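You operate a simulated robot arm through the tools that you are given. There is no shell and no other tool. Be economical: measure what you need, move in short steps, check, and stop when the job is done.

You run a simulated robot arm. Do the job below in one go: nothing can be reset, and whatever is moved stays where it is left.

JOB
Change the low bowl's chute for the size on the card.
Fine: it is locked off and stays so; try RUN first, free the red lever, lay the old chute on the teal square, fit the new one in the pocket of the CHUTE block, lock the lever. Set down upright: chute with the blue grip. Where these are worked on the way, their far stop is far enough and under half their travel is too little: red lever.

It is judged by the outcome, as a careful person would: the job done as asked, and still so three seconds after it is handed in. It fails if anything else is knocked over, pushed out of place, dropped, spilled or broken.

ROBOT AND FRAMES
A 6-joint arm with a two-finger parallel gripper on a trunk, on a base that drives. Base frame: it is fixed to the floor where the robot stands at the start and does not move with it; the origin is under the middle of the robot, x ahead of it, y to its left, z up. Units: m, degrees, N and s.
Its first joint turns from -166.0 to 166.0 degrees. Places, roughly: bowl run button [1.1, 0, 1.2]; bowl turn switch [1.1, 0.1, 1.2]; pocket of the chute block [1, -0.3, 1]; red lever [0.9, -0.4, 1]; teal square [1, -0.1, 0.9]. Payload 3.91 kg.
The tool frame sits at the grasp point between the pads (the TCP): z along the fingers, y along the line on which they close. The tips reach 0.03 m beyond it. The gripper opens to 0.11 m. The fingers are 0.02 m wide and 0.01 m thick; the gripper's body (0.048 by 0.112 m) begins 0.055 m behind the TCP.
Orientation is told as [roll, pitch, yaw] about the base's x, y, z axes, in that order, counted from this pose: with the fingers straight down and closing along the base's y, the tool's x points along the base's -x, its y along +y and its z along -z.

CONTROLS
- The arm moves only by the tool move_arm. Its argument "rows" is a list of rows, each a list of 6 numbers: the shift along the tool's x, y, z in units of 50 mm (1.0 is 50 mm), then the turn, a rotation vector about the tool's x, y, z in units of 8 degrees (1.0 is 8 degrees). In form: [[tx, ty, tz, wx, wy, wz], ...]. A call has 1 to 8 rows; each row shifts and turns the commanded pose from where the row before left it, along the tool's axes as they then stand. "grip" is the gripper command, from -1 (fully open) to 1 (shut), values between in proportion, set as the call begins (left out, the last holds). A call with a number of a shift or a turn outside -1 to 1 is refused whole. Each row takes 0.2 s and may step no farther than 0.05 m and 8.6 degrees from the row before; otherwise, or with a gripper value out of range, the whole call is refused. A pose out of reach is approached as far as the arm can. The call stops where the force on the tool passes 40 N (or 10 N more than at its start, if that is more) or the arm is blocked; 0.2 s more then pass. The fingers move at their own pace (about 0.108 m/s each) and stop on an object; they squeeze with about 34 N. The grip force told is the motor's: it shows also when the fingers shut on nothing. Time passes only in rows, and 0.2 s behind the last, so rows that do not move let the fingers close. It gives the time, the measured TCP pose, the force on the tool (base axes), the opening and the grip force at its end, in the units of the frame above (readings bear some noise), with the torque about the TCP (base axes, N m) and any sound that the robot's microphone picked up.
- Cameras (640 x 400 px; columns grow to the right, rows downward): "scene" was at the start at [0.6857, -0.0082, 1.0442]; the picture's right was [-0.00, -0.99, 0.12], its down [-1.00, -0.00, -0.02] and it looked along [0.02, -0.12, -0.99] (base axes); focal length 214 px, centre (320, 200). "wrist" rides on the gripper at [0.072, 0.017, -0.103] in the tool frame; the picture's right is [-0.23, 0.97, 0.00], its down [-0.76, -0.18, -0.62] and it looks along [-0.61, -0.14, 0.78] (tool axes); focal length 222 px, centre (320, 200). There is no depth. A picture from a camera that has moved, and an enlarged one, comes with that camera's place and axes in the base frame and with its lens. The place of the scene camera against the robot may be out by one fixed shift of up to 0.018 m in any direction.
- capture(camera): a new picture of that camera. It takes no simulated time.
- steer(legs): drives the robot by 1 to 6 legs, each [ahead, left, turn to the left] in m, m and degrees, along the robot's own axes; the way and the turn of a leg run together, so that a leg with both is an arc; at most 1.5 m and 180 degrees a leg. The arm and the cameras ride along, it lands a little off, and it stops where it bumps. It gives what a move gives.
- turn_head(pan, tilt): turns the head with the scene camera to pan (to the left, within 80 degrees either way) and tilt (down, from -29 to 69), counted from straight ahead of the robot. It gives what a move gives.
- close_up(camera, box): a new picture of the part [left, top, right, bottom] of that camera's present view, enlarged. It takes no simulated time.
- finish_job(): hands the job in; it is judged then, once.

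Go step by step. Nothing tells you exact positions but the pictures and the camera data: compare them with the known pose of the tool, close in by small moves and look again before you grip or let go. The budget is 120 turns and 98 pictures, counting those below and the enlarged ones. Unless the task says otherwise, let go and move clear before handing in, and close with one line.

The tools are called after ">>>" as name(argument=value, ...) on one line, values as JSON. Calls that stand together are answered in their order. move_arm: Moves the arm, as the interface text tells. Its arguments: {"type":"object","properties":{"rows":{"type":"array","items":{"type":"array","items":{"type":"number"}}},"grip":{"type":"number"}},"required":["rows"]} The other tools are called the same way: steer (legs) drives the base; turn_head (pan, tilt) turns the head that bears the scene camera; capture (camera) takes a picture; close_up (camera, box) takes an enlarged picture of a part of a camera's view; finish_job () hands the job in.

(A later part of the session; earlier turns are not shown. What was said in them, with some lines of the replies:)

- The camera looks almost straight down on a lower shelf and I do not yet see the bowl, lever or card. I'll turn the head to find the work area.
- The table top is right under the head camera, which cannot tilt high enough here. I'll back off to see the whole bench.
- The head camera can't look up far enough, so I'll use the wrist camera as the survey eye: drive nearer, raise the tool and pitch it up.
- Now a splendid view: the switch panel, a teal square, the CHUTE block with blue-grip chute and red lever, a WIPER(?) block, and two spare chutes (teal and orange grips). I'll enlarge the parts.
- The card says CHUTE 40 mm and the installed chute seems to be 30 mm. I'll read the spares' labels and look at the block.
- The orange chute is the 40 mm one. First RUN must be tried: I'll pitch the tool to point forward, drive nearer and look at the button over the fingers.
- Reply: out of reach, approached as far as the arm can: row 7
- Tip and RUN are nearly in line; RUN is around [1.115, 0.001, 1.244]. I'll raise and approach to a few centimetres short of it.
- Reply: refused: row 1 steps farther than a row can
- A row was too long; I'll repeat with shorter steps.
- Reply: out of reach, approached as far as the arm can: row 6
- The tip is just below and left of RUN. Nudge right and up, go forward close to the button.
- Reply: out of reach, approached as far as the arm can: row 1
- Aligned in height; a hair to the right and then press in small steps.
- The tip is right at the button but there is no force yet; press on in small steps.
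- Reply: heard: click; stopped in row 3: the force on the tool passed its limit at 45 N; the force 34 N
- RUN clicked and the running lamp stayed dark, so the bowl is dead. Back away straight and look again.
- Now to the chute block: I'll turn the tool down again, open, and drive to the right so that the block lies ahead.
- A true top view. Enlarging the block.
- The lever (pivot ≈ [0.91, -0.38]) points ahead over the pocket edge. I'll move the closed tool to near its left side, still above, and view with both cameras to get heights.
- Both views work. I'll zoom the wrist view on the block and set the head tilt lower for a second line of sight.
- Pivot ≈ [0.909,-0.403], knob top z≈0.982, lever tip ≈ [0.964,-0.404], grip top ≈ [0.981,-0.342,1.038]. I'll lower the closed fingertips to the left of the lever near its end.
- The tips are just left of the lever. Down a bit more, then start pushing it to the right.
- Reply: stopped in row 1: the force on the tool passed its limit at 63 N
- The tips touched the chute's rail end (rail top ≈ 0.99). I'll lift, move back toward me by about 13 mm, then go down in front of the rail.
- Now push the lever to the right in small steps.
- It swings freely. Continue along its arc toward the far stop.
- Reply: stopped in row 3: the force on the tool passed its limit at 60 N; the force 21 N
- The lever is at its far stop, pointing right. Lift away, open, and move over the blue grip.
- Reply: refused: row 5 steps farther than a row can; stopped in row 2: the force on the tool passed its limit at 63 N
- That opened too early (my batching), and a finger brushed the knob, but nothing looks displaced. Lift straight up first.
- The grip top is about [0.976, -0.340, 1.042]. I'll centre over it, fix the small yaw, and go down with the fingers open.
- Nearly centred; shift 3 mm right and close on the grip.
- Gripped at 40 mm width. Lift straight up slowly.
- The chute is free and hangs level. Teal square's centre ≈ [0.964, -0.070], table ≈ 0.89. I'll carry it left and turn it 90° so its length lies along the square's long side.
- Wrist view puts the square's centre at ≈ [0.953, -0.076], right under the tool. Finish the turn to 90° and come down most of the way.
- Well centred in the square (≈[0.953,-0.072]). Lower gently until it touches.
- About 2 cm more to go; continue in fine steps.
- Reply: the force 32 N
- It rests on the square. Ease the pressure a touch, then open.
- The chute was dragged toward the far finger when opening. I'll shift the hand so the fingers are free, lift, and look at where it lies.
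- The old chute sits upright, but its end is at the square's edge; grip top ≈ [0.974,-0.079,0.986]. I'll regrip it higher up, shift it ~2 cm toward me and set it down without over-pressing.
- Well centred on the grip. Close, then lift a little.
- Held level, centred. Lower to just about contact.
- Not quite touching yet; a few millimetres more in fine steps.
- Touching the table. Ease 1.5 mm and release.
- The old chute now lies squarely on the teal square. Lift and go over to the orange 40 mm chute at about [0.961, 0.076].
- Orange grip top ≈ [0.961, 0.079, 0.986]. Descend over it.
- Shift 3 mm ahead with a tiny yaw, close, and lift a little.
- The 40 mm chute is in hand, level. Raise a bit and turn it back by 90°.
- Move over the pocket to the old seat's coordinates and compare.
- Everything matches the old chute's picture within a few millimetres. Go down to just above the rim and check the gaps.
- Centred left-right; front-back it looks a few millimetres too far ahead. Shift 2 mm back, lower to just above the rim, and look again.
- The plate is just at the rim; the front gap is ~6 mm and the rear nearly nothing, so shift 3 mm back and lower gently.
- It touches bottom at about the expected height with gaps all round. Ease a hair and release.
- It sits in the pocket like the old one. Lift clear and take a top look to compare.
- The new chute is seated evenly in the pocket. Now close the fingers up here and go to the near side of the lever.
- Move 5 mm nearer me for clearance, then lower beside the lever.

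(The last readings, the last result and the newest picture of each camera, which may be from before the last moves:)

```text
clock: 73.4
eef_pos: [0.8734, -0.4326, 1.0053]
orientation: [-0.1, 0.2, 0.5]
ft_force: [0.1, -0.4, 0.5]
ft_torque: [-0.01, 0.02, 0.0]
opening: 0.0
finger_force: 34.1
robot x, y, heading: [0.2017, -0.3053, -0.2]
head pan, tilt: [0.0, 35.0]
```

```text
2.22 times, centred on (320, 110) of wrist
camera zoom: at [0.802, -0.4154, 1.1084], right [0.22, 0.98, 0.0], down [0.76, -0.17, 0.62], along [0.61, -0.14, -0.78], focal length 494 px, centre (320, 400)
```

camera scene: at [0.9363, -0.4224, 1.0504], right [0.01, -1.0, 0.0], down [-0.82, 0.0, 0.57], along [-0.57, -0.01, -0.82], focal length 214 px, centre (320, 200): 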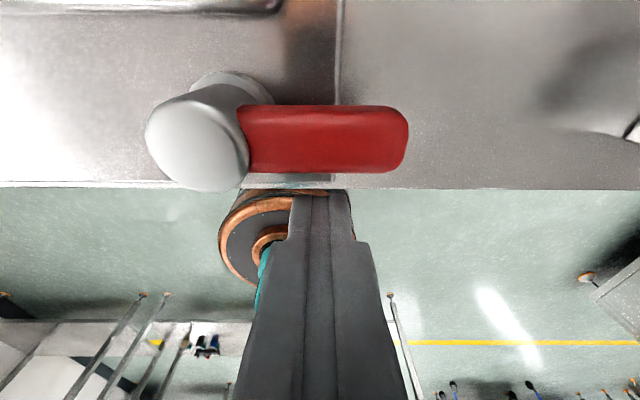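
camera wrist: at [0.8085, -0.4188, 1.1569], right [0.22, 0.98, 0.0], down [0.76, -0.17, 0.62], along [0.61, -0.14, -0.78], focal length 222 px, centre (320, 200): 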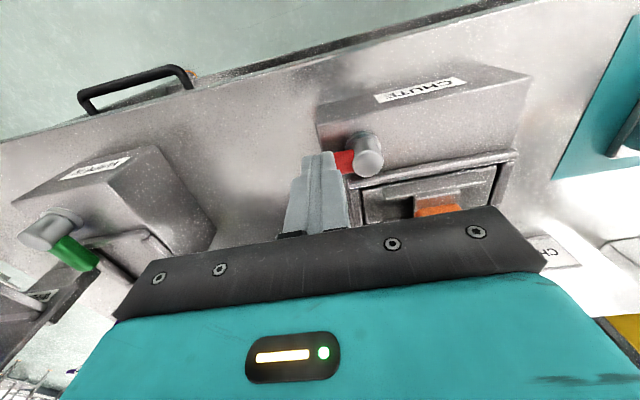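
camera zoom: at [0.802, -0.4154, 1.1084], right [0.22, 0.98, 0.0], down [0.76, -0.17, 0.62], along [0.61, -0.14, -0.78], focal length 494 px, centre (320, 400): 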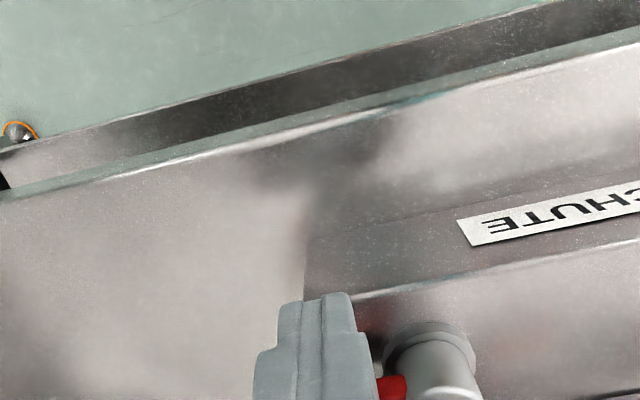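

The tip is beside the lever's middle. Push it back ahead along its arc, first half.

>>> move_arm(rows=[[-0.24, 0, 0, 0, 0, 0], [-0.18, -0.06, 0, 0, 0, 0], [-0.18, -0.05, 0, 0, 0, 0], [-0.2, 0.02, 0, 0, 0, 0], [-0.18, 0.05, 0, 0, 0, 0]])

>>> capture(camera="scene")

```text
clock: 74.6
eef_pos: [0.9225, -0.4342, 1.0056]
orientation: [0.0, 0.0, 0.4]
ft_force: [-0.8, -0.7, -0.5]
ft_torque: [0.0, 0.03, -0.01]
opening: 0.0
finger_force: 33.9
robot x, y, heading: [0.1961, -0.3029, -0.0]
head pan, tilt: [0.0, 35.0]
```

```text
22 pictures are left
camera scene: at [0.9855, -0.4237, 1.0505], right [0.01, -1.0, 0.0], down [-0.82, 0.0, 0.57], along [-0.57, -0.01, -0.82], focal length 214 px, centre (320, 200)
```

scene: 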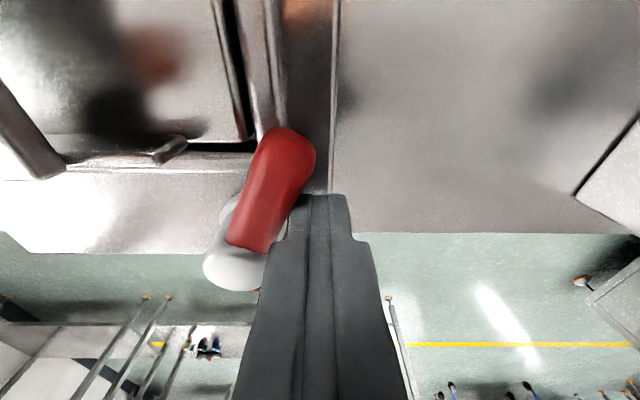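

Lever is swinging back; about 25° remain. Continue to its stop.

>>> move_arm(rows=[[-0.16, 0.12, 0, 0, 0, 0], [-0.12, 0.14, 0, 0, 0, 0], [-0.04, 0.16, 0, 0, 0, 0], [0, 0.16, 0, 0, 0, 0], [0, 0.14, 0, 0, 0, 0], [0, 0.14, 0, 0, 0, 0]])

>>> capture(camera="scene")

```text
clock: 75.5
eef_pos: [0.9384, -0.4194, 1.0057]
orientation: [-0.4, 0.1, -0.1]
ft_force: [-3.0, -10.7, 0.3]
ft_torque: [-0.13, -0.01, 0.13]
opening: 0.0002
finger_force: 34.1
robot x, y, heading: [0.2001, -0.2987, -0.3]
head pan, tilt: [0.0, 35.0]
stopped in row 4: the force on the tool passed its limit at 47 N (the readings are from after the stop); the commanded pose is now the measured one
```

```text
21 pictures are left
camera scene: at [1.0, -0.4091, 1.05], right [0.0, -1.0, 0.01], down [-0.82, 0.0, 0.58], along [-0.58, 0.0, -0.82], focal length 214 px, centre (320, 200)
```

scene: 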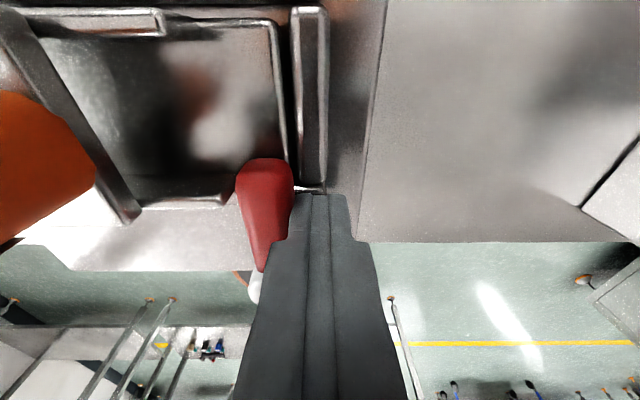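

The lever has hit its stop, over the plate's corner. Back off sideways, rise and check from above.

>>> move_arm(rows=[[0, -0.25, 0, 0, 0, 0], [0, 0, -0.8, 0, 0, 0], [0, 0, -0.95, 0, 0, 0], [0, 0, -0.95, 0, 0, 0], [0.9, 0, -0.2, 0, 0, 0], [0.9, 0.3, 0, 0, 0, 0]])

>>> turn_head(pan=0, tilt=0)

>>> capture(camera="scene")

>>> close_up(camera="scene", box=[200, 110, 400, 260])

```text
clock: 76.9
eef_pos: [0.8477, -0.415, 1.1488]
orientation: [-0.2, 0.3, 0.0]
ft_force: [0.6, -0.4, -0.8]
ft_torque: [0.05, 0.08, 0.01]
opening: 0.0
finger_force: 34.3
robot x, y, heading: [0.1978, -0.306, -0.2]
head pan, tilt: [0.0, 35.0]
```

```text
clock: 77.9
eef_pos: [0.8473, -0.4146, 1.1492]
orientation: [-0.3, 0.1, 0.1]
ft_force: [0.6, -0.2, 0.2]
ft_torque: [0.0, 0.01, -0.01]
opening: 0.0002
finger_force: 34.3
robot x, y, heading: [0.1991, -0.3019, 0.1]
head pan, tilt: [0.0, 0.0]
```

```text
20 pictures are left
camera scene: at [0.9654, -0.4044, 1.1925], right [0.0, -1.0, 0.01], down [-1.0, 0.0, 0.0], along [0.0, -0.01, -1.0], focal length 214 px, centre (320, 200)
```

scene: 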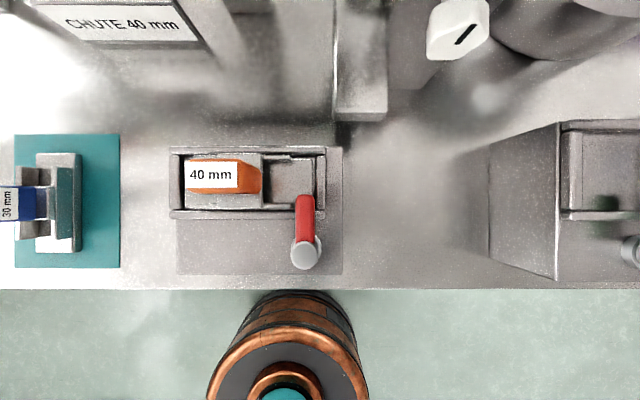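

```text
2.67 times, centred on (300, 185) of scene
camera zoom: at [0.9654, -0.4044, 1.1925], right [0.0, -1.0, 0.01], down [-1.0, 0.0, 0.0], along [0.0, -0.01, -1.0], focal length 572 px, centre (373, 240)
```

zoom: 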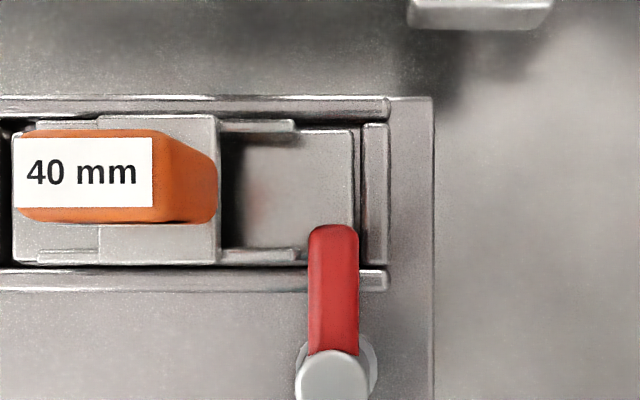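

The new 40 mm chute is seated, the red lever is back at its locked stop over the plate, and the old chute stands upright within the teal square. The tool is clear, so I hand the job in.

>>> finish_job()

```text
The job is handed in.
```

The 40 mm chute is fitted in the CHUTE block with the red lever locked, and the old 30 mm chute stands upright on the teal square. I tried RUN first: it clicked and the running lamp stayed dark. I left the lock-off alone.
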